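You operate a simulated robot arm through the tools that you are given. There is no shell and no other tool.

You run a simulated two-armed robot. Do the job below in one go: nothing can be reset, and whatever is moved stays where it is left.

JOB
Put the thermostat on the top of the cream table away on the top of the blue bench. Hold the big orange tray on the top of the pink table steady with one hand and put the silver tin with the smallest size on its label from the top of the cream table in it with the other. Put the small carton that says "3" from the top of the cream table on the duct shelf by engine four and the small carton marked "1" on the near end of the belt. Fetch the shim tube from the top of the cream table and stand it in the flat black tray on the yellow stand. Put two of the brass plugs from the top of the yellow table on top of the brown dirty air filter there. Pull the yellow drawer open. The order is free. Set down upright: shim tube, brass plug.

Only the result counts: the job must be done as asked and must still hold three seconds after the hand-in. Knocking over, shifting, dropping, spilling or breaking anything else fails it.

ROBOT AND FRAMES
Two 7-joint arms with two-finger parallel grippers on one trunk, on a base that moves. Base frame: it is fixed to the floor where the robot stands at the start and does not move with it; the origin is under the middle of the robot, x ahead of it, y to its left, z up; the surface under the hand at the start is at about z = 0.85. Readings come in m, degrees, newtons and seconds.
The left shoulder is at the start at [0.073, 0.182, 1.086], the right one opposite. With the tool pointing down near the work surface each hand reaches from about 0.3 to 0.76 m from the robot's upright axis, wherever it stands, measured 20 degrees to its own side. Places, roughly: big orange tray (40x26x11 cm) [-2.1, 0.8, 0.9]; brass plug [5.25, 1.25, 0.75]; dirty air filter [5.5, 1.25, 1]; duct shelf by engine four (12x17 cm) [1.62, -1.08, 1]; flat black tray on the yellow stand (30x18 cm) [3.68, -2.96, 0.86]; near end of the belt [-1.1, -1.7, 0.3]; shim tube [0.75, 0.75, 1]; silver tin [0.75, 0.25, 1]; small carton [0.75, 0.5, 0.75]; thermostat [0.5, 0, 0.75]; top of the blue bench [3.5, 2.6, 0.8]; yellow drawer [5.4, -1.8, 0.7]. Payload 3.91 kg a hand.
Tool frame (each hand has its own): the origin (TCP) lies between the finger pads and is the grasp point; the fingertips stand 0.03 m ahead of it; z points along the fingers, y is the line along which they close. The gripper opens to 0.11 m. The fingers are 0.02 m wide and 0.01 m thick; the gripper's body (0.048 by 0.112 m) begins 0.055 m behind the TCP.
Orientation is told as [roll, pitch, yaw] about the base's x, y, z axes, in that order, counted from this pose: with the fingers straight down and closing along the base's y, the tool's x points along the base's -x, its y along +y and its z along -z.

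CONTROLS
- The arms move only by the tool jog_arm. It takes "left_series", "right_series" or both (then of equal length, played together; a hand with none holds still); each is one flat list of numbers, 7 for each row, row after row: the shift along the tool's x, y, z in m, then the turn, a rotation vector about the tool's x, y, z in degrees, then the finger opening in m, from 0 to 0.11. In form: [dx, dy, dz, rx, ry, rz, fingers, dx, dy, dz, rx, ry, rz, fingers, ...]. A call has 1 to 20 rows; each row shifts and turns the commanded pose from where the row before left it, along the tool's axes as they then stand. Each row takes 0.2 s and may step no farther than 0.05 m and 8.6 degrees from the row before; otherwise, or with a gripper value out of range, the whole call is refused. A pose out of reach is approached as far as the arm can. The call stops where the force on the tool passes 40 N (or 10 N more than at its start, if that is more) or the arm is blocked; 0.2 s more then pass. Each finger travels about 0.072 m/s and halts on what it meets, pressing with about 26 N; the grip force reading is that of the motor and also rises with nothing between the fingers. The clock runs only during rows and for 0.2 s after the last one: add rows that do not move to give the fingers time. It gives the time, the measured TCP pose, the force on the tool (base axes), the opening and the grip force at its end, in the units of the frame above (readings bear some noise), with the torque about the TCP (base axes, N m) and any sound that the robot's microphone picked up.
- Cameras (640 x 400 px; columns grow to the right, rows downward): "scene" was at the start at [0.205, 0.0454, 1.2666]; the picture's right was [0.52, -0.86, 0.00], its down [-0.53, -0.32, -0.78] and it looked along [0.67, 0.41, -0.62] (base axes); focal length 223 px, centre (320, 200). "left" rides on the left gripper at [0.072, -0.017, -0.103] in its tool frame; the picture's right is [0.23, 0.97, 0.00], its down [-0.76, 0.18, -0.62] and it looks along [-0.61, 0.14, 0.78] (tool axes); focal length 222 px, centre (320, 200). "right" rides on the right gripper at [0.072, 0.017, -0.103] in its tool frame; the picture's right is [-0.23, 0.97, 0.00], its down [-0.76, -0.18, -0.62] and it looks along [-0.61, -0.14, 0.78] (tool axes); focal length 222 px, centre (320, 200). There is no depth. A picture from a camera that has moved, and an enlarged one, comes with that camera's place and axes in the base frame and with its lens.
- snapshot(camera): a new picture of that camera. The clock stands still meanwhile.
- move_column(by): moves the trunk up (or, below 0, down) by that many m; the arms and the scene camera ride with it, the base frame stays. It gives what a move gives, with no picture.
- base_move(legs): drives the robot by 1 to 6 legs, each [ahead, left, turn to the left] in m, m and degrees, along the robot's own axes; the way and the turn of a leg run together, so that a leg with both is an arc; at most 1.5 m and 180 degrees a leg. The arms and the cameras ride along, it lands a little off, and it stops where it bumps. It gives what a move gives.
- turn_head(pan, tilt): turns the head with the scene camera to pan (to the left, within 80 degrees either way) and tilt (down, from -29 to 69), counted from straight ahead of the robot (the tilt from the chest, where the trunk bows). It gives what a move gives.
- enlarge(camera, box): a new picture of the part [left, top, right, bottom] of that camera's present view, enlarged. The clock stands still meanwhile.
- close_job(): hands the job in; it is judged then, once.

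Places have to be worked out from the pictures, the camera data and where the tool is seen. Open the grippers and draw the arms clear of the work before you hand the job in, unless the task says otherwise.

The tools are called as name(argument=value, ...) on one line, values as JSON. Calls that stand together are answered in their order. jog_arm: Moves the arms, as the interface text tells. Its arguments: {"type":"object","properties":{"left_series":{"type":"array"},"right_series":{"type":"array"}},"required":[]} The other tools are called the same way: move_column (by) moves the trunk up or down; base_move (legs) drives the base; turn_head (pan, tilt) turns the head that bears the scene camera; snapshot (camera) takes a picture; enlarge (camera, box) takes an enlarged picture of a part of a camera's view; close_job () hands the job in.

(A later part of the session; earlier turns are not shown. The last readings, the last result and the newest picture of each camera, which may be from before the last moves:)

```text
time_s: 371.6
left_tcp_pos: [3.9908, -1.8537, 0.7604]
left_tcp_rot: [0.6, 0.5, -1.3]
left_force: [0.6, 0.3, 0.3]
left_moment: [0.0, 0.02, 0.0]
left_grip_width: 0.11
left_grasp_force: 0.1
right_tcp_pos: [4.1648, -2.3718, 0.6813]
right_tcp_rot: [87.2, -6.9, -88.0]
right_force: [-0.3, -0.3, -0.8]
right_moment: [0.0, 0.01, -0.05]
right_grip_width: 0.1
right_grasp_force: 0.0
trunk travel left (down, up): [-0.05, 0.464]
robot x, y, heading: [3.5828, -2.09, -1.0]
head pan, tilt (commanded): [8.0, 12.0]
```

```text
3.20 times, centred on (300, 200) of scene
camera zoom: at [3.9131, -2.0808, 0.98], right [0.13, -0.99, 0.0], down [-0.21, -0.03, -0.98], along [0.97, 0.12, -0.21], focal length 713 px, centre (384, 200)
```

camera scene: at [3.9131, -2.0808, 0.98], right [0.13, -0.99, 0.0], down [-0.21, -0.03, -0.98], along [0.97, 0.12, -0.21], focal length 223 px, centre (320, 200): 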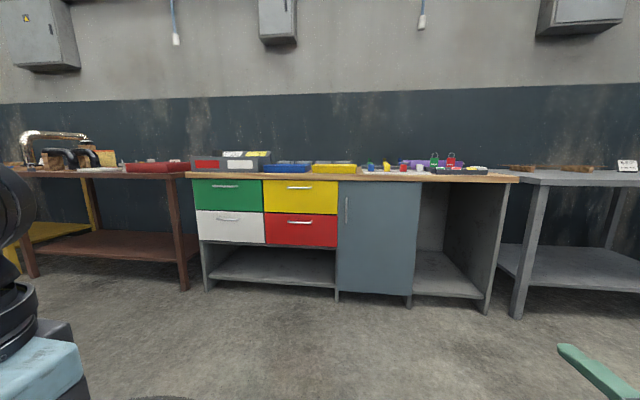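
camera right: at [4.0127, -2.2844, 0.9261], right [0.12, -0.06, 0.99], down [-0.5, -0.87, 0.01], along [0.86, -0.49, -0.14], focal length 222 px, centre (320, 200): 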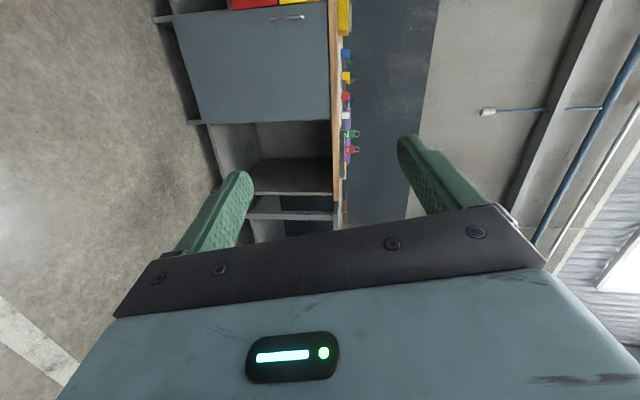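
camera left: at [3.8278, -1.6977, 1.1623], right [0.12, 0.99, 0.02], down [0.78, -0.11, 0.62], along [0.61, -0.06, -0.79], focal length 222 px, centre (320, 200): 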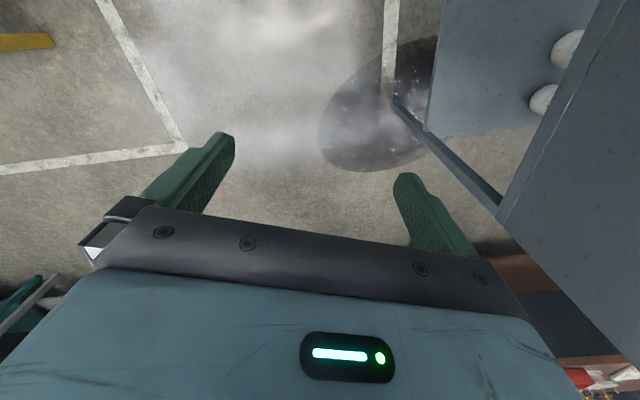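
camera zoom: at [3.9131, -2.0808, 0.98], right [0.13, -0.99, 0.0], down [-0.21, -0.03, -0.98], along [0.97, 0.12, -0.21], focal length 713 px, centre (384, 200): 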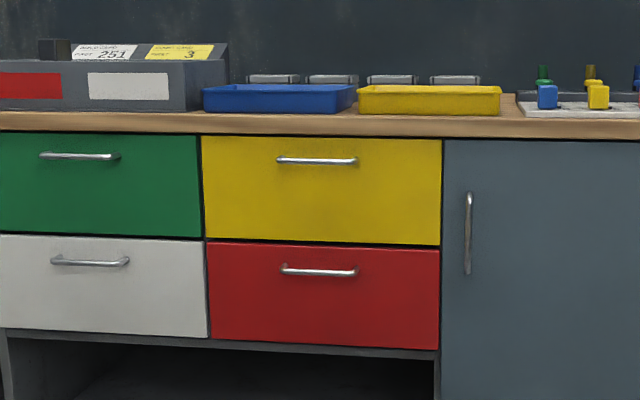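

The bar handle is about 14 cm long near [5.15, -1.81, 0.73]. I drive forward along y ≈ -2.09 first and then check the rack's position on the left before sliding over.

base_move(legs=[[0.8, 0, 1.0]])

turn_head(pan=80, tilt=25)

snapshot(camera="scene")

turn_head(pan=15, tilt=15)

enlarge(camera="scene", box=[220, 120, 420, 260])

```text
time_s: 375.8
left_tcp_pos: [4.7749, -1.8481, 0.7592]
left_tcp_rot: [0.6, 0.5, -0.1]
left_force: [0.2, -0.2, 0.1]
left_moment: [-0.02, 0.04, -0.01]
left_grip_width: 0.1101
left_grasp_force: 0.0
right_tcp_pos: [4.957, -2.3626, 0.6792]
right_tcp_rot: [87.1, -7.0, -87.0]
right_force: [0.0, -0.1, -0.6]
right_moment: [-0.05, -0.02, 0.0]
right_grip_width: 0.0999
right_grasp_force: 0.0
trunk travel left (down, up): [-0.05, 0.464]
robot x, y, heading: [4.3744, -2.0929, 0.5]
head pan, tilt (commanded): [8.0, 12.0]
```

```text
time_s: 377.2
left_tcp_pos: [4.7756, -1.8468, 0.7585]
left_tcp_rot: [0.6, 0.4, -0.1]
left_force: [-0.2, -0.5, -0.2]
left_moment: [-0.01, -0.01, 0.02]
left_grip_width: 0.1098
left_grasp_force: 0.0
right_tcp_pos: [4.957, -2.3631, 0.6802]
right_tcp_rot: [87.2, -7.2, -87.1]
right_force: [-0.7, -0.5, -0.1]
right_moment: [0.0, 0.0, -0.03]
right_grip_width: 0.0998
right_grasp_force: 0.1
trunk travel left (down, up): [-0.05, 0.464]
robot x, y, heading: [4.3699, -2.0921, 0.2]
head pan, tilt (commanded): [80.0, 25.0]
```

```text
taken
camera scene: at [4.6237, -1.9992, 0.9588], right [0.99, -0.17, 0.0], down [-0.07, -0.42, -0.91], along [0.15, 0.89, -0.42], focal length 223 px, centre (320, 200)
```

scene: 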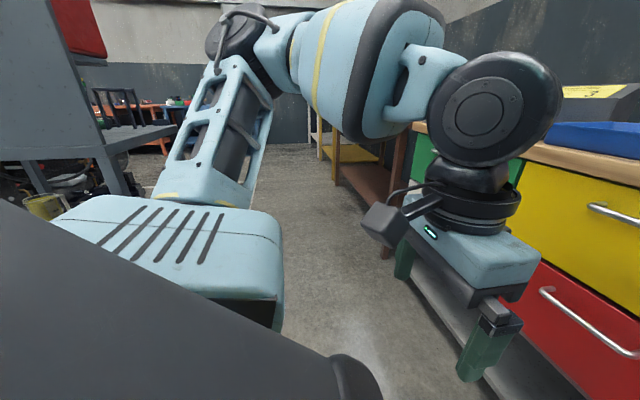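

```text
time_s: 378.6
left_tcp_pos: [4.7753, -1.8455, 0.7595]
left_tcp_rot: [0.6, 0.6, 0.0]
left_force: [-0.4, 0.1, 0.0]
left_moment: [-0.03, 0.01, 0.0]
left_grip_width: 0.1099
left_grasp_force: 0.1
right_tcp_pos: [4.9573, -2.3612, 0.6794]
right_tcp_rot: [87.2, -7.2, -87.1]
right_force: [0.5, -0.2, -0.3]
right_moment: [0.0, -0.01, 0.02]
right_grip_width: 0.1002
right_grasp_force: 0.0
trunk travel left (down, up): [-0.05, 0.464]
robot x, y, heading: [4.3708, -2.0951, 0.3]
head pan, tilt (commanded): [15.0, 15.0]
```

```text
2.86 times, centred on (320, 190) of scene
camera zoom: at [4.6983, -2.0651, 0.975], right [0.27, -0.96, 0.0], down [-0.25, -0.07, -0.97], along [0.93, 0.26, -0.26], focal length 636 px, centre (320, 229)
```

zoom: 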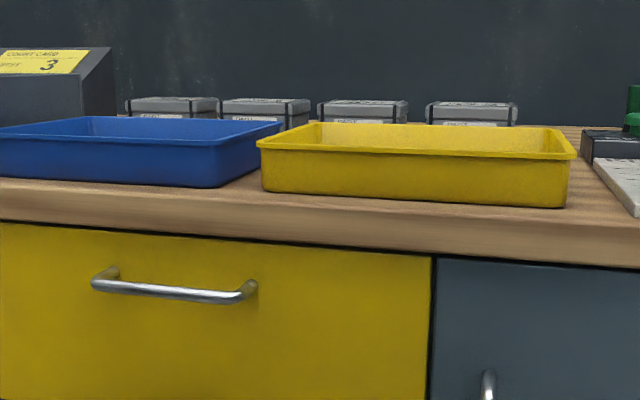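

The handle bar is now measured at about [5.155, -1.80, 0.778], 14 cm long. I raise the trunk 0.10 m to that height and try moving the right hand inward (left), so the base can keep away from the rack.

move_column(by=0.1)

jog_arm(right_series=[0.03, 0, 0, 0, 0, 0, 0.1, 0.03, 0, 0, 0, 0, 0, 0.1, 0.03, 0, 0, 0, 0, 0, 0.1, 0.03, 0, 0, 0, 0, 0, 0.1, 0, 0, 0, 0, 0, 0, 0.1])

```text
time_s: 379.9
left_tcp_pos: [4.775, -1.8476, 0.8581]
left_tcp_rot: [0.6, 0.4, -0.2]
left_force: [-0.6, 0.7, 0.3]
left_moment: [0.01, 0.01, -0.02]
left_grip_width: 0.1099
left_grasp_force: 0.0
right_tcp_pos: [4.9577, -2.3701, 0.787]
right_tcp_rot: [87.9, -8.8, -87.8]
right_force: [0.4, -0.2, -0.5]
right_moment: [0.02, 0.0, -0.02]
right_grip_width: 0.1001
right_grasp_force: 0.0
trunk travel left (down, up): [-0.15, 0.364]
robot x, y, heading: [4.3753, -2.0893, 0.6]
head pan, tilt (commanded): [15.0, 15.0]
```

```text
time_s: 381.3
left_tcp_pos: [4.7753, -1.8478, 0.8593]
left_tcp_rot: [0.6, 0.5, 0.0]
left_force: [-0.3, 1.3, -0.3]
left_moment: [0.04, 0.01, -0.02]
left_grip_width: 0.1101
left_grasp_force: 0.0
right_tcp_pos: [4.9469, -2.3396, 0.7322]
right_tcp_rot: [88.8, -14.7, -87.1]
right_force: [-0.6, 1.3, 0.2]
right_moment: [-0.03, 0.03, 0.02]
right_grip_width: 0.1
right_grasp_force: 0.0
right hand out of reach, approached as far as the arm can: row 1, 2, 3, 4
trunk travel left (down, up): [-0.15, 0.364]
robot x, y, heading: [4.3697, -2.095, 0.3]
head pan, tilt (commanded): [15.0, 15.0]
stopped in row 5 (right hand): the arm was blocked; the commanded pose is now the measured one
```

The right hand cannot go farther inward in this posture, which would force the base too near the rack. I'll use the left hand instead, with the base at y ≈ -2.05. First I turn the right hand back to fingers-down, and test the mirrored turn on the left hand.

base_move(legs=[[-0.25, 0, 0]])

jog_arm(left_series=[-0.04, 0, 0, 0, 0, 0, 0.1, -0.04, 0, 0, 0, 0, 0, 0.1, -0.04, 0, 0, 0, 0, 0, 0.1, 0, 0, 0, 4.949, -4.949, -4.949, 0.1, 0, 0, 0, 4.949, -4.949, -4.949, 0.1, 0, 0, 0, 4.949, -4.949, -4.949, 0.1, 0, 0, 0, 4.949, -4.949, -4.949, 0.1, 0, 0, 0, 4.949, -4.949, -4.949, 0.1, 0, 0, 0, 4.949, -4.949, -4.949, 0.1, 0, 0, 0, 4.949, -4.949, -4.949, 0.1, 0, 0, 0, 0, 0, 0, 0.1], right_series=[0, 0, -0.01, 4.949, 4.949, -4.949, 0.1, 0, 0, -0.01, 4.949, 4.949, -4.949, 0.1, 0, 0, -0.01, 4.949, 4.949, -4.949, 0.1, 0, 0, 0, 4.949, 4.949, -4.949, 0.1, 0, 0, 0, 4.949, 4.949, -4.949, 0.1, 0, 0, 0, 4.949, 4.949, -4.949, 0.1, 0, 0, 0, 4.949, 4.949, -4.949, 0.1, 0, 0, 0, 4.949, 4.949, -4.949, 0.1, 0, 0, 0, 4.949, 4.949, -4.949, 0.1, 0, 0, 0, 4.949, 4.949, -4.949, 0.1, 0, 0, 0, 4.949, 4.949, -4.949, 0.1])

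```text
time_s: 383.1
left_tcp_pos: [4.5259, -1.8493, 0.8587]
left_tcp_rot: [0.6, 0.5, -0.1]
left_force: [-0.8, -0.1, -0.3]
left_moment: [0.02, 0.04, -0.02]
left_grip_width: 0.11
left_grasp_force: 0.1
right_tcp_pos: [4.6977, -2.3408, 0.7326]
right_tcp_rot: [88.8, -14.6, -87.0]
right_force: [-0.3, -0.1, 0.2]
right_moment: [0.0, 0.0, 0.03]
right_grip_width: 0.1
right_grasp_force: 0.2
trunk travel left (down, up): [-0.15, 0.364]
robot x, y, heading: [4.1248, -2.0927, 0.5]
head pan, tilt (commanded): [15.0, 15.0]
```

```text
time_s: 385.6
left_tcp_pos: [4.6459, -1.8492, 0.8586]
left_tcp_rot: [-44.3, -19.5, 44.8]
left_force: [0.1, 0.3, -0.6]
left_moment: [0.03, -0.01, -0.01]
left_grip_width: 0.1
left_grasp_force: 0.1
right_tcp_pos: [4.6682, -2.3434, 0.7376]
right_tcp_rot: [1.9, -15.2, -10.4]
right_force: [-0.2, 0.3, 0.5]
right_moment: [0.0, -0.01, 0.02]
right_grip_width: 0.1
right_grasp_force: 0.1
trunk travel left (down, up): [-0.15, 0.364]
robot x, y, heading: [4.1248, -2.0941, 0.5]
head pan, tilt (commanded): [15.0, 15.0]
```

Both turns go well. I finish the left turn, and trim the right hand to point straight down while retracting and raising it.

jog_arm(left_series=[0, 0, 0, 4.949, -4.949, -4.949, 0.1, 0, 0, 0, 4.949, -4.949, -4.949, 0.1, 0, 0, 0, 4.949, -4.949, -4.949, 0.1, 0, 0, 0, 4.949, -4.949, -4.949, 0.1, 0, 0, 0, 4.949, -4.949, -4.949, 0.1, 0, 0, 0, 4.949, -4.949, -4.949, 0.1, 0, 0, 0, 4.949, -4.949, -4.949, 0.1, 0, 0, 0, 0, 0, 0, 0.1], right_series=[0, 0, -0.02, 0, 7, -5, 0.1, 0, 0, -0.02, 0, 7.5, -5, 0.1, 0.04, 0, -0.02, 0, 0, 0, 0.1, 0.04, 0, -0.02, 0, 0, 0, 0.1, 0.04, 0, -0.02, 0, 0, 0, 0.1, 0.04, 0, 0, 0, 0, 0, 0.1, 0.03, 0, 0, 0, 0, 0, 0.1, 0, 0, 0, 0, 0, 0, 0.1])

snapshot(camera="left")

turn_head(pan=25, tilt=25)

snapshot(camera="scene")

```text
refused: row 2 steps farther than a row can; nothing moved
```

```text
taken
camera left: at [4.5341, -1.875, 0.9146], right [-0.48, 0.51, -0.72], down [0.04, 0.83, 0.56], along [0.88, 0.24, -0.42], focal length 222 px, centre (320, 200)
```

left: 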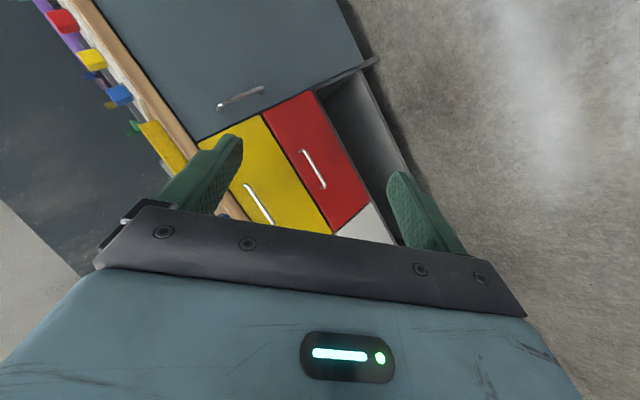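

```text
time_s: 386.3
left_tcp_pos: [4.645, -1.8483, 0.859]
left_tcp_rot: [-44.3, -19.4, 44.7]
left_force: [1.2, -1.0, -0.8]
left_moment: [0.01, 0.0, 0.0]
left_grip_width: 0.1
left_grasp_force: 0.0
right_tcp_pos: [4.6692, -2.3427, 0.7362]
right_tcp_rot: [2.1, -15.2, -10.5]
right_force: [-0.2, -0.3, -0.5]
right_moment: [0.02, 0.0, -0.01]
right_grip_width: 0.0997
right_grasp_force: 0.2
trunk travel left (down, up): [-0.15, 0.364]
robot x, y, heading: [4.1222, -2.0894, 0.5]
head pan, tilt (commanded): [25.0, 25.0]
```

```text
taken
camera scene: at [4.4019, -2.0524, 1.0737], right [0.43, -0.9, 0.0], down [-0.38, -0.18, -0.91], along [0.82, 0.39, -0.42], focal length 223 px, centre (320, 200)
```

scene: 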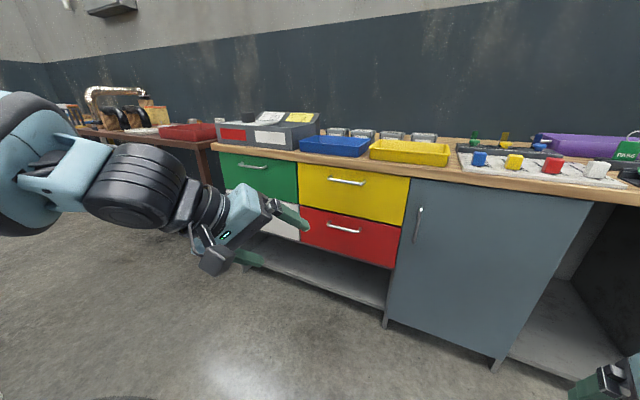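

The last call was refused (a turn step slightly over the limit). I resend it with smaller turn steps.

jog_arm(left_series=[0, 0, 0, 4.949, -4.949, -4.949, 0.1, 0, 0, 0, 4.949, -4.949, -4.949, 0.1, 0, 0, 0, 4.949, -4.949, -4.949, 0.1, 0, 0, 0, 4.949, -4.949, -4.949, 0.1, 0, 0, 0, 4.949, -4.949, -4.949, 0.1, 0, 0, 0, 4.949, -4.949, -4.949, 0.1, 0, 0, 0, 4.949, -4.949, -4.949, 0.1, 0, 0, 0, 0, 0, 0, 0.1], right_series=[0, 0, -0.02, 0, 5, -3.5, 0.1, 0, 0, -0.02, 0, 5, -3.5, 0.1, 0.04, 0, -0.02, 0, 5, -3.5, 0.1, 0.04, 0, -0.02, 0, 0, 0, 0.1, 0.04, 0, -0.02, 0, 0, 0, 0.1, 0.04, 0, 0, 0, 0, 0, 0.1, 0.03, 0, 0, 0, 0, 0, 0.1, 0, 0, 0, 0, 0, 0, 0.1])

snapshot(camera="scene")

snapshot(camera="left")

```text
time_s: 388.1
left_tcp_pos: [4.6832, -1.8469, 0.8698]
left_tcp_rot: [-89.5, -0.9, 90.1]
left_force: [0.6, -0.9, 0.2]
left_moment: [0.01, 0.01, 0.04]
left_grip_width: 0.1001
left_grasp_force: 0.0
left hand out of reach, approached as far as the arm can: row 3, 4, 5, 6, 7
right_tcp_pos: [4.4643, -2.3441, 0.8336]
right_tcp_rot: [0.5, -0.3, 0.4]
right_force: [-0.5, -0.2, 0.0]
right_moment: [-0.01, 0.02, 0.02]
right_grip_width: 0.1002
right_grasp_force: 0.0
trunk travel left (down, up): [-0.15, 0.364]
robot x, y, heading: [4.1231, -2.0934, 0.7]
head pan, tilt (commanded): [25.0, 25.0]
```

```text
taken
camera scene: at [4.4017, -2.0523, 1.0737], right [0.43, -0.9, 0.0], down [-0.38, -0.18, -0.91], along [0.82, 0.39, -0.42], focal length 223 px, centre (320, 200)
```

scene: 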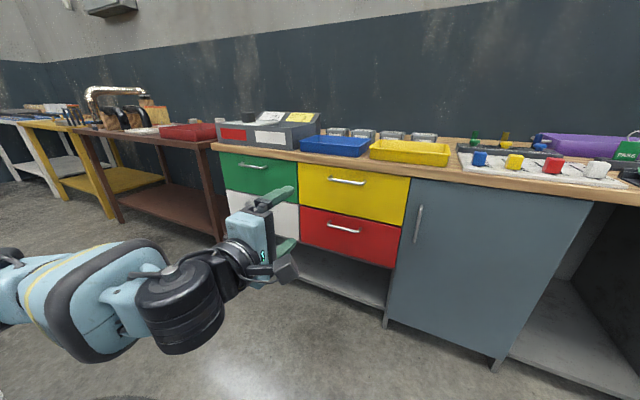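

```text
taken
camera left: at [4.5804, -1.9206, 0.8862], right [-0.01, -0.21, -0.98], down [-0.63, 0.76, -0.16], along [0.78, 0.61, -0.14], focal length 222 px, centre (320, 200)
```

left: 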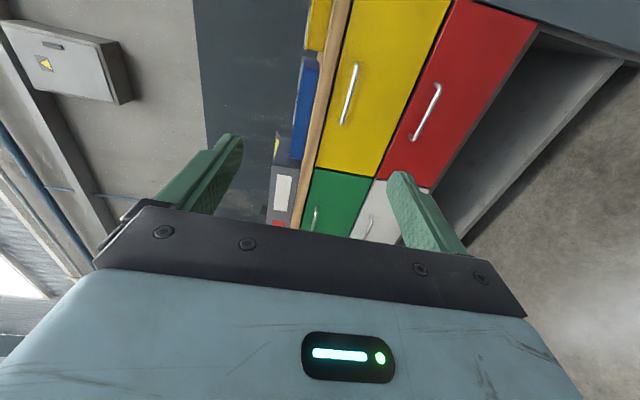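

The left hand now points exactly along +x with vertical closing. From its camera the bar is at about [5.15, -1.80, 0.785]. I lower the hand to that height, narrow the opening to 5 cm, and drive to 9 cm short of the bar.

jog_arm(left_series=[0, 0.029, 0, 0, 0, 0, 0.08, 0, 0.029, 0, 0, 0, 0, 0.06, 0, 0.028, 0, 0, 0, 0, 0.05, 0, 0, 0, 0, 0, 0, 0.05, 0, 0, 0, 0, 0, 0, 0.05])

base_move(legs=[[0.36, 0.045, -0.5]])

snapshot(camera="left")

snapshot(camera="scene")

```text
time_s: 389.3
left_tcp_pos: [4.6887, -1.866, 0.8608]
left_tcp_rot: [-89.3, -0.9, 89.9]
left_force: [-0.1, 0.3, 0.7]
left_moment: [-0.02, -0.01, 0.01]
left_grip_width: 0.0502
left_grasp_force: 0.2
left hand out of reach, approached as far as the arm can: row 1, 2, 3
right_tcp_pos: [4.4659, -2.3437, 0.8342]
right_tcp_rot: [0.4, -0.4, 0.5]
right_force: [-0.1, 0.5, -0.6]
right_moment: [0.01, 0.02, -0.01]
right_grip_width: 0.1
right_grasp_force: 0.0
trunk travel left (down, up): [-0.15, 0.364]
robot x, y, heading: [4.1214, -2.092, 0.6]
head pan, tilt (commanded): [25.0, 25.0]
```

```text
time_s: 391.6
left_tcp_pos: [5.0452, -1.8226, 0.8617]
left_tcp_rot: [-89.3, -0.9, 89.5]
left_force: [-0.2, 0.4, -0.1]
left_moment: [0.01, -0.03, -0.02]
left_grip_width: 0.05
left_grasp_force: 0.1
right_tcp_pos: [4.8188, -2.3005, 0.8336]
right_tcp_rot: [0.5, -0.5, 0.0]
right_force: [-0.4, 0.4, 0.3]
right_moment: [0.04, 0.01, 0.01]
right_grip_width: 0.1
right_grasp_force: 0.1
trunk travel left (down, up): [-0.15, 0.364]
robot x, y, heading: [4.4768, -2.0482, 0.3]
head pan, tilt (commanded): [25.0, 25.0]
```

```text
taken
camera left: at [4.9424, -1.8954, 0.8771], right [-0.01, -0.21, -0.98], down [-0.62, 0.77, -0.16], along [0.79, 0.6, -0.14], focal length 222 px, centre (320, 200)
```

left: 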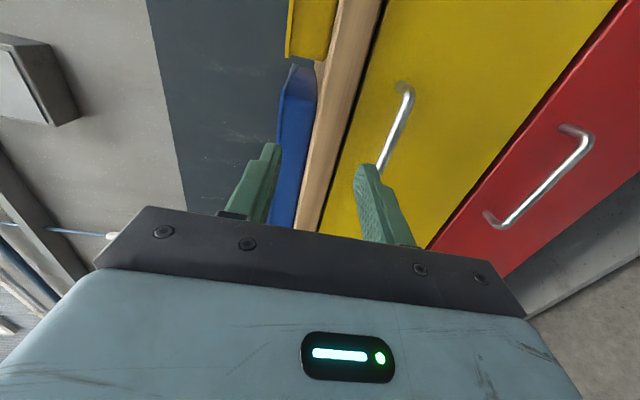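

```text
taken
camera scene: at [4.7579, -2.0082, 1.0736], right [0.42, -0.91, 0.0], down [-0.38, -0.18, -0.91], along [0.82, 0.38, -0.42], focal length 223 px, centre (320, 200)
```

scene: 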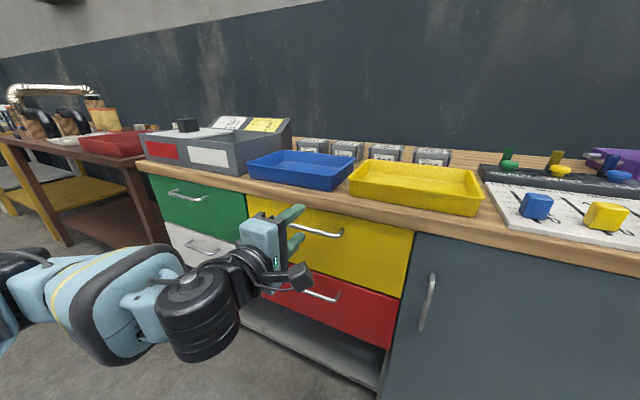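

The arm itself cannot lower further in this posture, so I lower the trunk by 0.078 m.

move_column(by=-0.078)

snapshot(camera="left")

```text
time_s: 392.7
left_tcp_pos: [5.061, -1.8237, 0.754]
left_tcp_rot: [-86.3, -0.9, 89.5]
left_force: [-0.4, -0.5, 1.0]
left_moment: [0.01, 0.0, 0.0]
left_grip_width: 0.05
left_grasp_force: 0.0
right_tcp_pos: [4.8315, -2.3012, 0.7468]
right_tcp_rot: [0.5, 1.7, 0.0]
right_force: [-0.3, 0.8, 0.1]
right_moment: [0.02, -0.02, 0.02]
right_grip_width: 0.1001
right_grasp_force: 0.0
trunk travel left (down, up): [-0.072, 0.442]
robot x, y, heading: [4.4777, -2.045, 0.2]
head pan, tilt (commanded): [25.0, 25.0]
```

```text
taken
camera left: at [4.959, -1.8954, 0.7764], right [-0.06, -0.21, -0.98], down [-0.63, 0.77, -0.13], along [0.78, 0.6, -0.18], focal length 222 px, centre (320, 200)
```

left: 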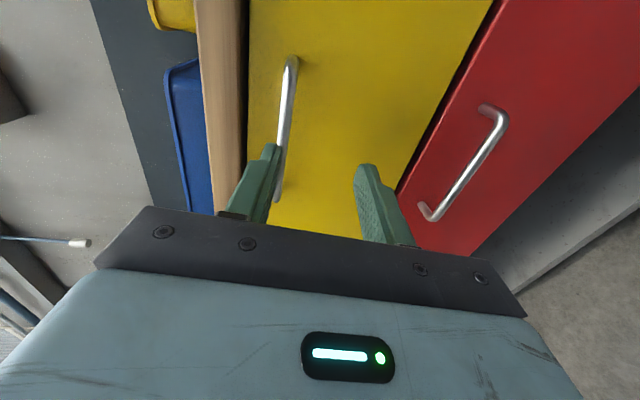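

The trunk bow dropped the hand a little too far (z = 0.754); the bar is above the TCP line. I raise the trunk 0.02 m and check.

move_column(by=0.021)

snapshot(camera="left")

```text
time_s: 393.4
left_tcp_pos: [5.0626, -1.8241, 0.7752]
left_tcp_rot: [-86.2, -1.0, 89.5]
left_force: [0.1, 0.6, -0.4]
left_moment: [-0.01, -0.03, -0.02]
left_grip_width: 0.0502
left_grasp_force: 0.0
right_tcp_pos: [4.8313, -2.3004, 0.7667]
right_tcp_rot: [0.5, 1.8, 0.0]
right_force: [0.1, 0.5, 0.0]
right_moment: [0.02, 0.01, -0.04]
right_grip_width: 0.1001
right_grasp_force: 0.1
trunk travel left (down, up): [-0.093, 0.421]
robot x, y, heading: [4.4811, -2.0482, 0.0]
head pan, tilt (commanded): [25.0, 25.0]
```

```text
taken
camera left: at [4.9597, -1.8955, 0.7968], right [-0.07, -0.21, -0.97], down [-0.63, 0.77, -0.13], along [0.78, 0.6, -0.18], focal length 222 px, centre (320, 200)
```

left: 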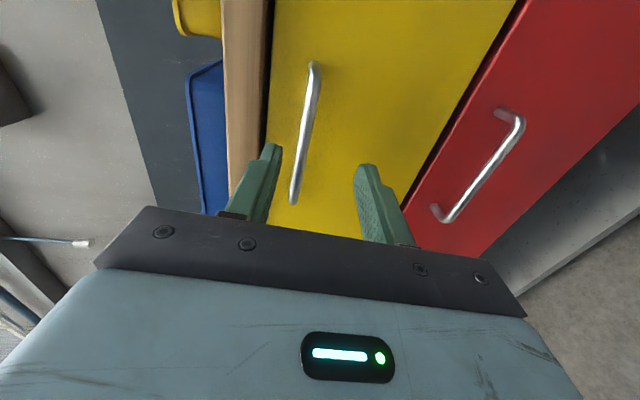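

The bar is 7 mm above the TCP line and about 10 cm ahead (x ≈ 5.16). I raise the trunk 7 mm and drive 7.5 cm forward so the bar enters between the fingers.

move_column(by=0.007)

base_move(legs=[[0.075, 0, 0]])

snapshot(camera="left")

enlarge(camera="scene", box=[220, 150, 420, 320])

```text
time_s: 394.0
left_tcp_pos: [5.0628, -1.8236, 0.7814]
left_tcp_rot: [-86.3, -0.9, 89.5]
left_force: [0.3, 0.5, 0.0]
left_moment: [-0.03, 0.0, -0.01]
left_grip_width: 0.0501
left_grasp_force: 0.1
right_tcp_pos: [4.8308, -2.3007, 0.7738]
right_tcp_rot: [0.4, 1.8, 0.0]
right_force: [0.0, 0.3, 0.6]
right_moment: [-0.01, -0.01, -0.03]
right_grip_width: 0.1001
right_grasp_force: 0.1
trunk travel left (down, up): [-0.1, 0.414]
robot x, y, heading: [4.4775, -2.0491, -0.2]
head pan, tilt (commanded): [25.0, 25.0]
```

```text
time_s: 395.0
left_tcp_pos: [5.137, -1.8228, 0.7825]
left_tcp_rot: [-86.2, -1.0, 89.5]
left_force: [0.6, 0.1, 0.0]
left_moment: [-0.01, 0.02, 0.0]
left_grip_width: 0.0499
left_grasp_force: 0.2
right_tcp_pos: [4.9065, -2.3017, 0.7746]
right_tcp_rot: [0.5, 1.7, 0.0]
right_force: [-0.4, 0.3, 0.0]
right_moment: [0.0, -0.01, -0.04]
right_grip_width: 0.1
right_grasp_force: 0.1
trunk travel left (down, up): [-0.1, 0.414]
robot x, y, heading: [4.5538, -2.0476, 0.1]
head pan, tilt (commanded): [25.0, 25.0]
```

```text
taken
camera left: at [5.034, -1.8953, 0.8038], right [-0.07, -0.21, -0.98], down [-0.63, 0.77, -0.13], along [0.78, 0.6, -0.18], focal length 222 px, centre (320, 200)
```

left: 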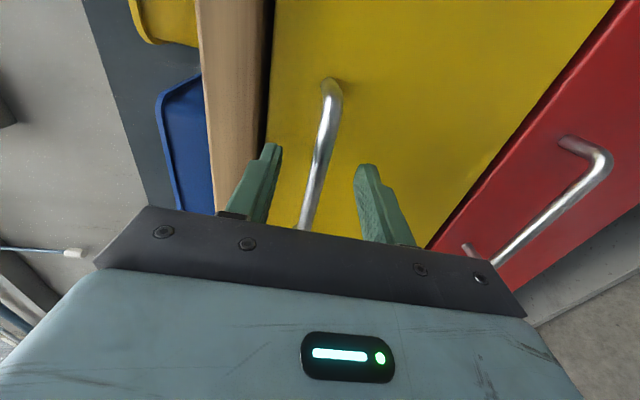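

```text
2.35 times, centred on (320, 235) of scene
camera zoom: at [4.8539, -2.0081, 1.0132], right [0.42, -0.91, 0.0], down [-0.38, -0.18, -0.91], along [0.82, 0.38, -0.42], focal length 524 px, centre (320, 118)
```

zoom: 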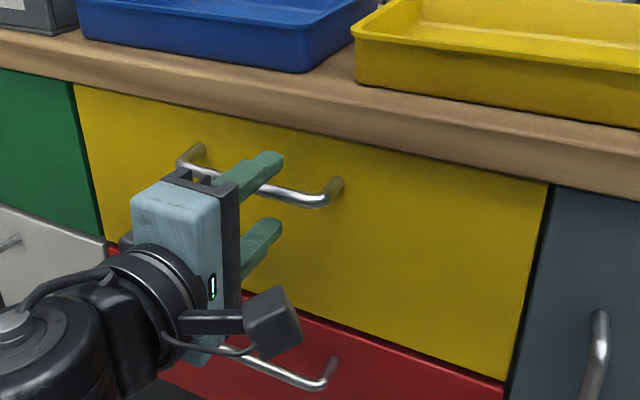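

The bar runs between the two fingers, about 2 cm ahead of the TCP. I drive 1 cm more and close.

base_move(legs=[[0.01, 0, 0]])

jog_arm(left_series=[0, 0, 0, 0, 0, 0, 0.035, 0, 0, 0, 0, 0, 0, 0.02, 0, 0, 0, 0, 0, 0, 0.0, 0, 0, 0, 0, 0, 0, 0.0, 0, 0, 0, 0, 0, 0, 0.0])

snapshot(camera="left")

enlarge(camera="scene", box=[220, 150, 420, 320])

```text
time_s: 395.8
left_tcp_pos: [5.1463, -1.823, 0.7827]
left_tcp_rot: [-86.3, -0.9, 89.4]
left_force: [0.6, -0.8, 0.7]
left_moment: [0.0, 0.02, 0.02]
left_grip_width: 0.0501
left_grasp_force: 0.0
right_tcp_pos: [4.9162, -2.3006, 0.7747]
right_tcp_rot: [0.5, 1.8, 0.0]
right_force: [0.3, 0.3, 0.6]
right_moment: [0.01, 0.04, -0.05]
right_grip_width: 0.1001
right_grasp_force: 0.1
trunk travel left (down, up): [-0.1, 0.414]
robot x, y, heading: [4.5617, -2.0464, 0.0]
head pan, tilt (commanded): [25.0, 25.0]
```

```text
time_s: 396.9
left_tcp_pos: [5.1454, -1.8226, 0.7821]
left_tcp_rot: [-86.3, -0.7, 89.5]
left_force: [-3.0, -1.2, -4.8]
left_moment: [-0.91, 0.11, 0.38]
left_grip_width: 0.0118
left_grasp_force: 45.1
right_tcp_pos: [4.9153, -2.2995, 0.7738]
right_tcp_rot: [0.4, 1.7, 0.0]
right_force: [0.8, 0.2, 0.4]
right_moment: [0.02, 0.0, -0.03]
right_grip_width: 0.1002
right_grasp_force: 0.1
trunk travel left (down, up): [-0.1, 0.414]
robot x, y, heading: [4.5558, -2.0496, 0.2]
head pan, tilt (commanded): [25.0, 25.0]
```

```text
taken
camera left: at [5.0434, -1.8954, 0.8037], right [-0.07, -0.21, -0.97], down [-0.63, 0.77, -0.13], along [0.78, 0.6, -0.18], focal length 222 px, centre (320, 200)
```

left: 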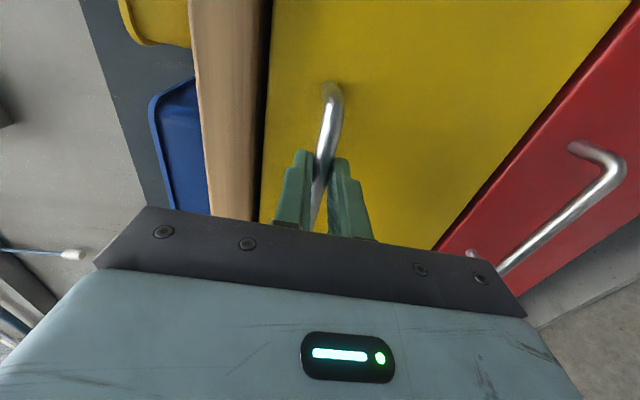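

```text
2.35 times, centred on (320, 235) of scene
camera zoom: at [4.8633, -2.008, 1.0133], right [0.42, -0.91, 0.0], down [-0.38, -0.18, -0.91], along [0.82, 0.38, -0.42], focal length 524 px, centre (320, 118)
```

zoom: 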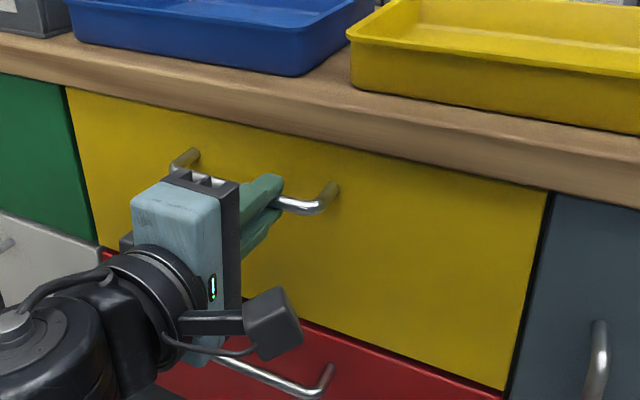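

The bar is gripped (0.0118 m, 45 N). I pull by driving the base back 10 cm first.

base_move(legs=[[-0.1, 0, 0]])

snapshot(camera="scene")

```text
time_s: 398.1
left_tcp_pos: [5.0454, -1.8237, 0.7804]
left_tcp_rot: [-86.1, -0.9, 89.5]
left_force: [-0.5, -5.6, -7.9]
left_moment: [-0.86, 0.14, -0.09]
left_grip_width: 0.0116
left_grasp_force: 45.2
right_tcp_pos: [4.8144, -2.3009, 0.7734]
right_tcp_rot: [0.4, 1.9, 0.0]
right_force: [0.1, -0.1, 0.6]
right_moment: [0.01, -0.04, 0.0]
right_grip_width: 0.0999
right_grasp_force: 0.1
trunk travel left (down, up): [-0.1, 0.414]
robot x, y, heading: [4.4598, -2.0497, -0.1]
head pan, tilt (commanded): [25.0, 25.0]
```

```text
taken
camera scene: at [4.7626, -2.0081, 1.0132], right [0.42, -0.91, 0.0], down [-0.38, -0.18, -0.91], along [0.82, 0.38, -0.42], focal length 223 px, centre (320, 200)
```

scene: 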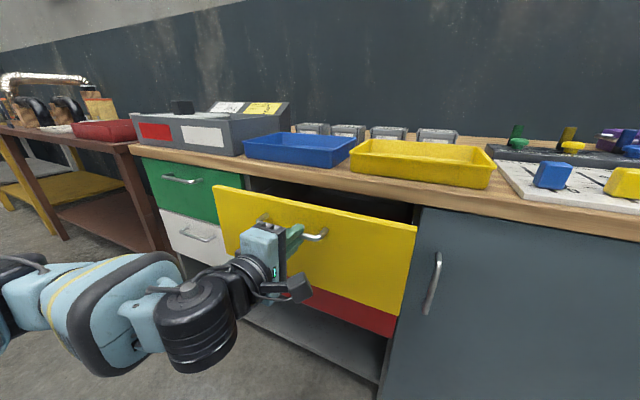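

The drawer slides open smoothly. I pull another 17 cm.

base_move(legs=[[-0.17, 0, 0]])

snapshot(camera="scene")

```text
time_s: 399.6
left_tcp_pos: [4.8753, -1.8238, 0.7802]
left_tcp_rot: [-86.1, -0.9, 89.4]
left_force: [1.1, 2.9, -2.9]
left_moment: [-0.85, 0.04, 0.26]
left_grip_width: 0.0115
left_grasp_force: 44.9
right_tcp_pos: [4.6447, -2.3006, 0.7733]
right_tcp_rot: [0.6, 1.8, -0.1]
right_force: [0.2, 0.1, 0.3]
right_moment: [-0.03, 0.01, -0.01]
right_grip_width: 0.0999
right_grasp_force: 0.0
trunk travel left (down, up): [-0.1, 0.414]
robot x, y, heading: [4.2932, -2.0467, -0.1]
head pan, tilt (commanded): [25.0, 25.0]
```

```text
taken
camera scene: at [4.5916, -2.008, 1.0133], right [0.42, -0.91, 0.0], down [-0.38, -0.18, -0.91], along [0.82, 0.38, -0.42], focal length 223 px, centre (320, 200)
```

scene: 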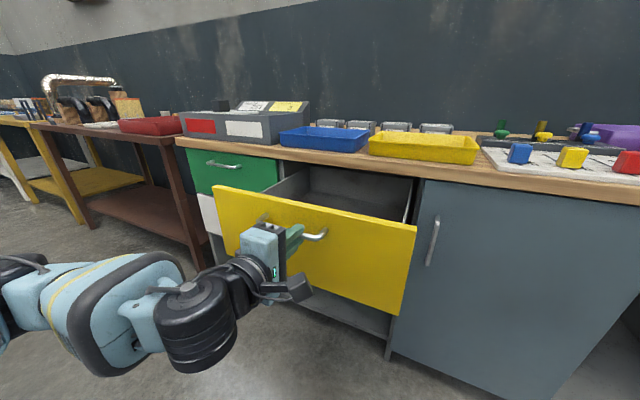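

The drawer is open by about 27 cm. I release the bar by opening the fingers and back straight off.

jog_arm(left_series=[0, 0, 0, 0, 0, 0, 0.02, 0, 0, 0, 0, 0, 0, 0.035, 0, 0, 0, 0, 0, 0, 0.05, 0, 0, 0, 0, 0, 0, 0.05])

base_move(legs=[[-0.15, 0, 0]])

snapshot(camera="scene")

snapshot(camera="left")

```text
time_s: 400.6
left_tcp_pos: [4.8744, -1.8239, 0.7818]
left_tcp_rot: [-86.2, -0.8, 89.4]
left_force: [0.5, -0.7, -0.5]
left_moment: [0.01, -0.03, 0.01]
left_grip_width: 0.0498
left_grasp_force: 0.1
right_tcp_pos: [4.6433, -2.3009, 0.774]
right_tcp_rot: [0.5, 1.8, 0.0]
right_force: [-0.4, -0.2, -0.3]
right_moment: [-0.03, 0.02, -0.05]
right_grip_width: 0.1
right_grasp_force: 0.0
trunk travel left (down, up): [-0.1, 0.414]
robot x, y, heading: [4.2913, -2.0477, 0.2]
head pan, tilt (commanded): [25.0, 25.0]
```

```text
time_s: 402.0
left_tcp_pos: [4.7213, -1.8234, 0.7821]
left_tcp_rot: [-86.2, -0.8, 89.4]
left_force: [0.1, 0.2, -0.8]
left_moment: [0.0, 0.0, 0.0]
left_grip_width: 0.05
left_grasp_force: 0.1
right_tcp_pos: [4.4907, -2.3005, 0.7744]
right_tcp_rot: [0.5, 1.7, 0.1]
right_force: [-0.2, 0.2, 0.0]
right_moment: [0.0, -0.01, 0.0]
right_grip_width: 0.0997
right_grasp_force: 0.0
trunk travel left (down, up): [-0.1, 0.414]
robot x, y, heading: [4.1393, -2.0513, -0.0]
head pan, tilt (commanded): [25.0, 25.0]
```

```text
taken
camera scene: at [4.4383, -2.0085, 1.0135], right [0.42, -0.91, 0.0], down [-0.38, -0.18, -0.91], along [0.82, 0.38, -0.42], focal length 223 px, centre (320, 200)
```

scene: 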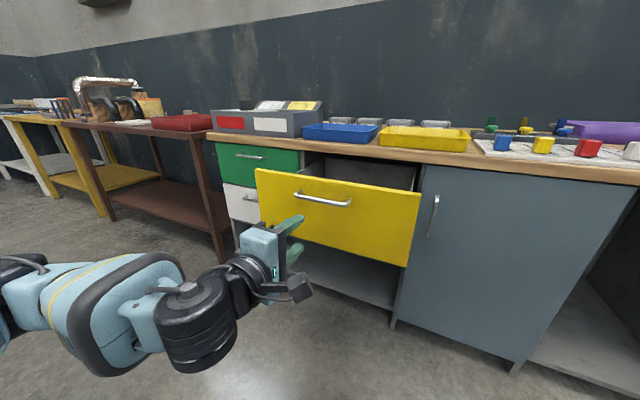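

```text
taken
camera left: at [4.6187, -1.8959, 0.804], right [-0.07, -0.21, -0.97], down [-0.63, 0.77, -0.12], along [0.78, 0.6, -0.18], focal length 222 px, centre (320, 200)
```

left: 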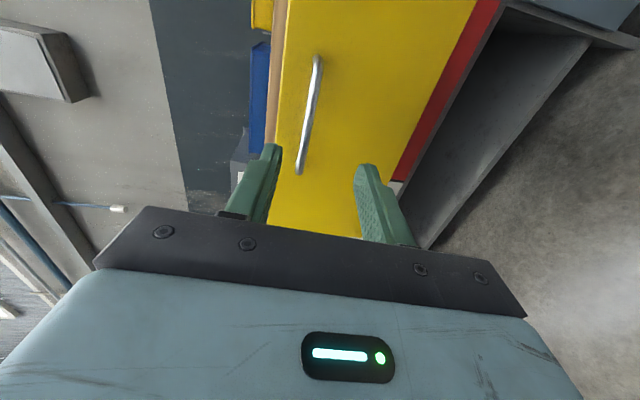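

The drawer stays open. The gap between the open drawer and the rack is too narrow, so I'll return by the aisle, fetch the thermostat, and go round the cream table's other side. First I back up and turn the left hand to fingers-down.

base_move(legs=[[-0.3, -0.03, 0]])

jog_arm(left_series=[0, 0, 0, -4.949, 4.949, 4.949, 0.05, 0, 0, 0, -4.949, 4.949, 4.949, 0.05, 0, 0, 0, -4.949, 4.949, 4.949, 0.05, 0, 0, 0, -4.949, 4.949, 4.949, 0.05, 0, 0, 0, -4.949, 4.949, 4.949, 0.05, 0, 0, 0, -4.949, 4.949, 4.949, 0.05, 0, 0, 0, -4.949, 4.949, 4.949, 0.05, 0, 0, 0, -4.949, 4.949, 4.949, 0.05, 0, 0, 0, -4.949, 4.949, 4.949, 0.05, 0, 0, 0, -4.949, 4.949, 4.949, 0.05, 0, 0, 0, -4.949, 4.949, 4.949, 0.05, 0, 0, 0, -4.949, 4.949, 4.949, 0.05, 0, 0, 0, -4.949, 4.949, 4.949, 0.1, 0, 0, 0, -4.949, 4.949, 4.949, 0.1])

move_column(by=0.25)

```text
time_s: 404.0
left_tcp_pos: [4.4248, -1.8572, 0.7818]
left_tcp_rot: [-86.1, -0.8, 89.2]
left_force: [-0.1, -0.1, 1.0]
left_moment: [-0.01, -0.02, 0.02]
left_grip_width: 0.0499
left_grasp_force: 0.1
right_tcp_pos: [4.192, -2.3316, 0.7754]
right_tcp_rot: [0.5, 1.8, -0.4]
right_force: [0.1, -0.1, 0.0]
right_moment: [-0.02, -0.01, -0.01]
right_grip_width: 0.1
right_grasp_force: 0.1
trunk travel left (down, up): [-0.1, 0.414]
robot x, y, heading: [3.8416, -2.0754, -0.4]
head pan, tilt (commanded): [25.0, 25.0]
```

```text
time_s: 407.0
left_tcp_pos: [4.4265, -1.8561, 0.7825]
left_tcp_rot: [1.0, 4.0, -0.9]
left_force: [-0.5, 0.1, 0.3]
left_moment: [-0.03, 0.02, 0.0]
left_grip_width: 0.1
left_grasp_force: 0.0
right_tcp_pos: [4.1927, -2.3321, 0.7737]
right_tcp_rot: [0.6, 1.8, -0.3]
right_force: [-0.1, 0.9, -0.5]
right_moment: [-0.01, -0.03, -0.02]
right_grip_width: 0.1001
right_grasp_force: 0.1
trunk travel left (down, up): [-0.1, 0.414]
robot x, y, heading: [3.8372, -2.0776, -0.5]
head pan, tilt (commanded): [25.0, 25.0]
```

```text
time_s: 409.6
left_tcp_pos: [4.4259, -1.8539, 1.0326]
left_tcp_rot: [0.7, 3.6, -0.5]
left_force: [-0.2, 0.2, 0.5]
left_moment: [0.03, -0.01, 0.0]
left_grip_width: 0.1001
left_grasp_force: 0.0
right_tcp_pos: [4.1918, -2.3324, 1.0242]
right_tcp_rot: [0.5, 1.8, -0.3]
right_force: [-0.8, -0.1, 0.1]
right_moment: [0.01, -0.02, 0.01]
right_grip_width: 0.1
right_grasp_force: 0.1
trunk travel left (down, up): [-0.35, 0.164]
robot x, y, heading: [3.838, -2.0793, -0.4]
head pan, tilt (commanded): [25.0, 25.0]
```

Both hands are down again. I retract the left hand, raise the trunk for clearance, and drive back along the aisle.

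jog_arm(left_series=[0.045, 0, 0, -0.2, -1.2, 0, 0.11, 0.045, 0, 0, -0.2, -1.2, 0, 0.11, 0.045, 0, 0, -0.2, -1.2, 0, 0.11, 0.03, 0, 0, 0, 0, 0, 0.11], right_series=[0, 0, 0, 0, -0.9, 0, 0.11, 0, 0, 0, 0, -0.9, 0, 0.11, 0, 0, 0, 0, 0, 0, 0.11, 0, 0, 0, 0, 0, 0, 0.11])

move_column(by=0.16)

base_move(legs=[[-0.55, 0, 0.4], [0, 0.27, 0], [-1.5, 0, 0]])

turn_head(pan=-60, tilt=25)

snapshot(camera="scene")

```text
time_s: 410.6
left_tcp_pos: [4.2593, -1.8527, 1.0371]
left_tcp_rot: [1.3, 0.0, -0.6]
left_force: [-0.8, 0.5, -0.1]
left_moment: [0.01, -0.03, -0.03]
left_grip_width: 0.1098
left_grasp_force: 0.1
right_tcp_pos: [4.1921, -2.3325, 1.0238]
right_tcp_rot: [0.7, -0.1, -0.3]
right_force: [-0.4, -0.4, 1.2]
right_moment: [0.02, -0.02, -0.01]
right_grip_width: 0.1099
right_grasp_force: 0.0
trunk travel left (down, up): [-0.35, 0.164]
robot x, y, heading: [3.8439, -2.0777, -0.3]
head pan, tilt (commanded): [25.0, 25.0]
```

```text
time_s: 412.4
left_tcp_pos: [4.2613, -1.8527, 1.1978]
left_tcp_rot: [1.4, 0.2, -0.5]
left_force: [0.5, -0.3, -0.4]
left_moment: [0.01, 0.01, 0.02]
left_grip_width: 0.1101
left_grasp_force: 0.0
right_tcp_pos: [4.1927, -2.3322, 1.1831]
right_tcp_rot: [0.5, 0.1, -0.4]
right_force: [0.5, 0.2, -0.4]
right_moment: [0.0, 0.0, 0.01]
right_grip_width: 0.1102
right_grasp_force: 0.0
trunk travel left (down, up): [-0.51, 0.004]
robot x, y, heading: [3.8409, -2.0805, -0.2]
head pan, tilt (commanded): [25.0, 25.0]
```

```text
time_s: 425.1
left_tcp_pos: [2.2137, -1.6004, 1.1988]
left_tcp_rot: [1.5, 0.1, 1.5]
left_force: [0.3, 0.0, 0.4]
left_moment: [0.01, -0.03, 0.0]
left_grip_width: 0.11
left_grasp_force: 0.1
right_tcp_pos: [2.1627, -2.0841, 1.1838]
right_tcp_rot: [0.5, 0.0, 1.7]
right_force: [0.1, 0.1, 0.2]
right_moment: [0.02, 0.0, 0.04]
right_grip_width: 0.1101
right_grasp_force: 0.2
trunk travel left (down, up): [-0.51, 0.004]
robot x, y, heading: [1.8008, -1.8372, 1.6]
head pan, tilt (commanded): [25.0, 25.0]
```

```text
time_s: 426.7
left_tcp_pos: [2.2137, -1.6022, 1.1995]
left_tcp_rot: [1.4, 0.1, 1.4]
left_force: [0.1, -0.2, 0.5]
left_moment: [0.0, -0.02, 0.0]
left_grip_width: 0.11
left_grasp_force: 0.0
right_tcp_pos: [2.1614, -2.0829, 1.1824]
right_tcp_rot: [0.5, 0.0, 1.7]
right_force: [-0.1, -0.4, 0.1]
right_moment: [0.02, 0.01, -0.02]
right_grip_width: 0.11
right_grasp_force: 0.1
trunk travel left (down, up): [-0.51, 0.004]
robot x, y, heading: [1.8013, -1.8398, 1.5]
head pan, tilt (commanded): [-60.0, 25.0]
```

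```text
taken
camera scene: at [1.8645, -1.9181, 1.4715], right [-0.85, -0.53, 0.0], down [-0.22, 0.36, -0.91], along [0.48, -0.77, -0.42], focal length 223 px, centre (320, 200)
```

scene: 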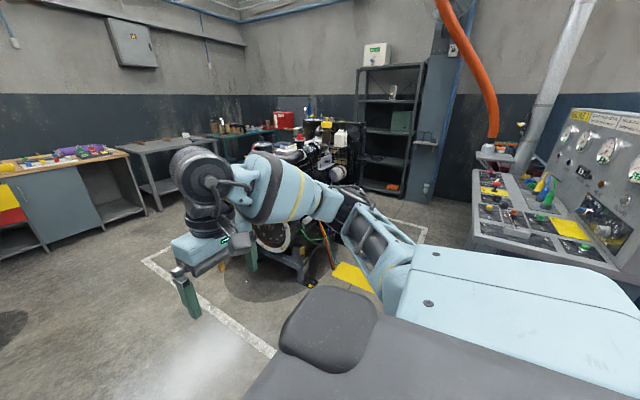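

On track at [1.80, -1.84]. I correct the heading, shift slightly left, and continue back to x ≈ -0.3, then slide to the cream table.

base_move(legs=[[0, 0.07, -1.5], [-1.5, 0, 0], [-0.6, 0, 0]])

base_move(legs=[[0, 0, 0], [0, 1.5, 0]])

turn_head(pan=0, tilt=35)

snapshot(camera="scene")

```text
time_s: 438.1
left_tcp_pos: [0.0856, -1.54, 1.1984]
left_tcp_rot: [1.4, 0.1, -1.0]
left_force: [0.4, 0.3, -0.9]
left_moment: [0.03, 0.02, 0.0]
left_grip_width: 0.1101
left_grasp_force: 0.0
right_tcp_pos: [0.0151, -2.0183, 1.1828]
right_tcp_rot: [0.6, 0.0, -0.7]
right_force: [0.6, 0.6, 0.3]
right_moment: [-0.01, 0.02, -0.02]
right_grip_width: 0.11
right_grasp_force: 0.0
trunk travel left (down, up): [-0.51, 0.004]
robot x, y, heading: [-0.3358, -1.7638, -0.5]
head pan, tilt (commanded): [-60.0, 25.0]
```

```text
time_s: 451.9
left_tcp_pos: [0.1143, -0.0309, 1.1981]
left_tcp_rot: [1.4, 0.1, -1.8]
left_force: [0.4, -0.2, 0.2]
left_moment: [0.0, -0.02, 0.06]
left_grip_width: 0.1099
left_grasp_force: 0.1
right_tcp_pos: [0.0373, -0.5077, 1.1842]
right_tcp_rot: [0.6, 0.0, -1.3]
right_force: [-0.7, -0.7, -0.8]
right_moment: [-0.01, 0.01, 0.03]
right_grip_width: 0.1104
right_grasp_force: 0.2
trunk travel left (down, up): [-0.51, 0.004]
robot x, y, heading: [-0.3058, -0.2453, -1.6]
head pan, tilt (commanded): [-60.0, 25.0]
```

```text
time_s: 453.2
left_tcp_pos: [0.116, -0.0301, 1.1981]
left_tcp_rot: [1.5, 0.1, -1.6]
left_force: [0.7, -0.6, 0.1]
left_moment: [-0.03, -0.01, 0.01]
left_grip_width: 0.11
left_grasp_force: 0.1
right_tcp_pos: [0.0376, -0.5086, 1.1844]
right_tcp_rot: [0.6, -0.1, -1.4]
right_force: [0.0, -0.4, -0.4]
right_moment: [0.02, -0.02, 0.03]
right_grip_width: 0.1102
right_grasp_force: 0.1
trunk travel left (down, up): [-0.51, 0.004]
robot x, y, heading: [-0.3105, -0.2485, -1.4]
head pan, tilt (commanded): [0.0, 35.0]
```

```text
taken
camera scene: at [-0.2069, -0.2488, 1.4558], right [-0.02, -1.0, 0.0], down [-0.57, 0.01, -0.82], along [0.82, -0.02, -0.57], focal length 223 px, centre (320, 200)
```

scene: 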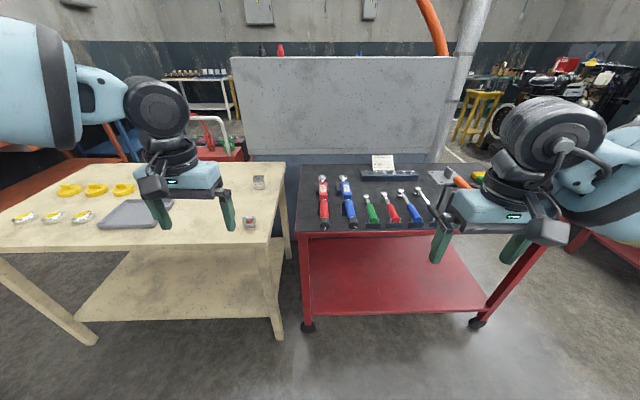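

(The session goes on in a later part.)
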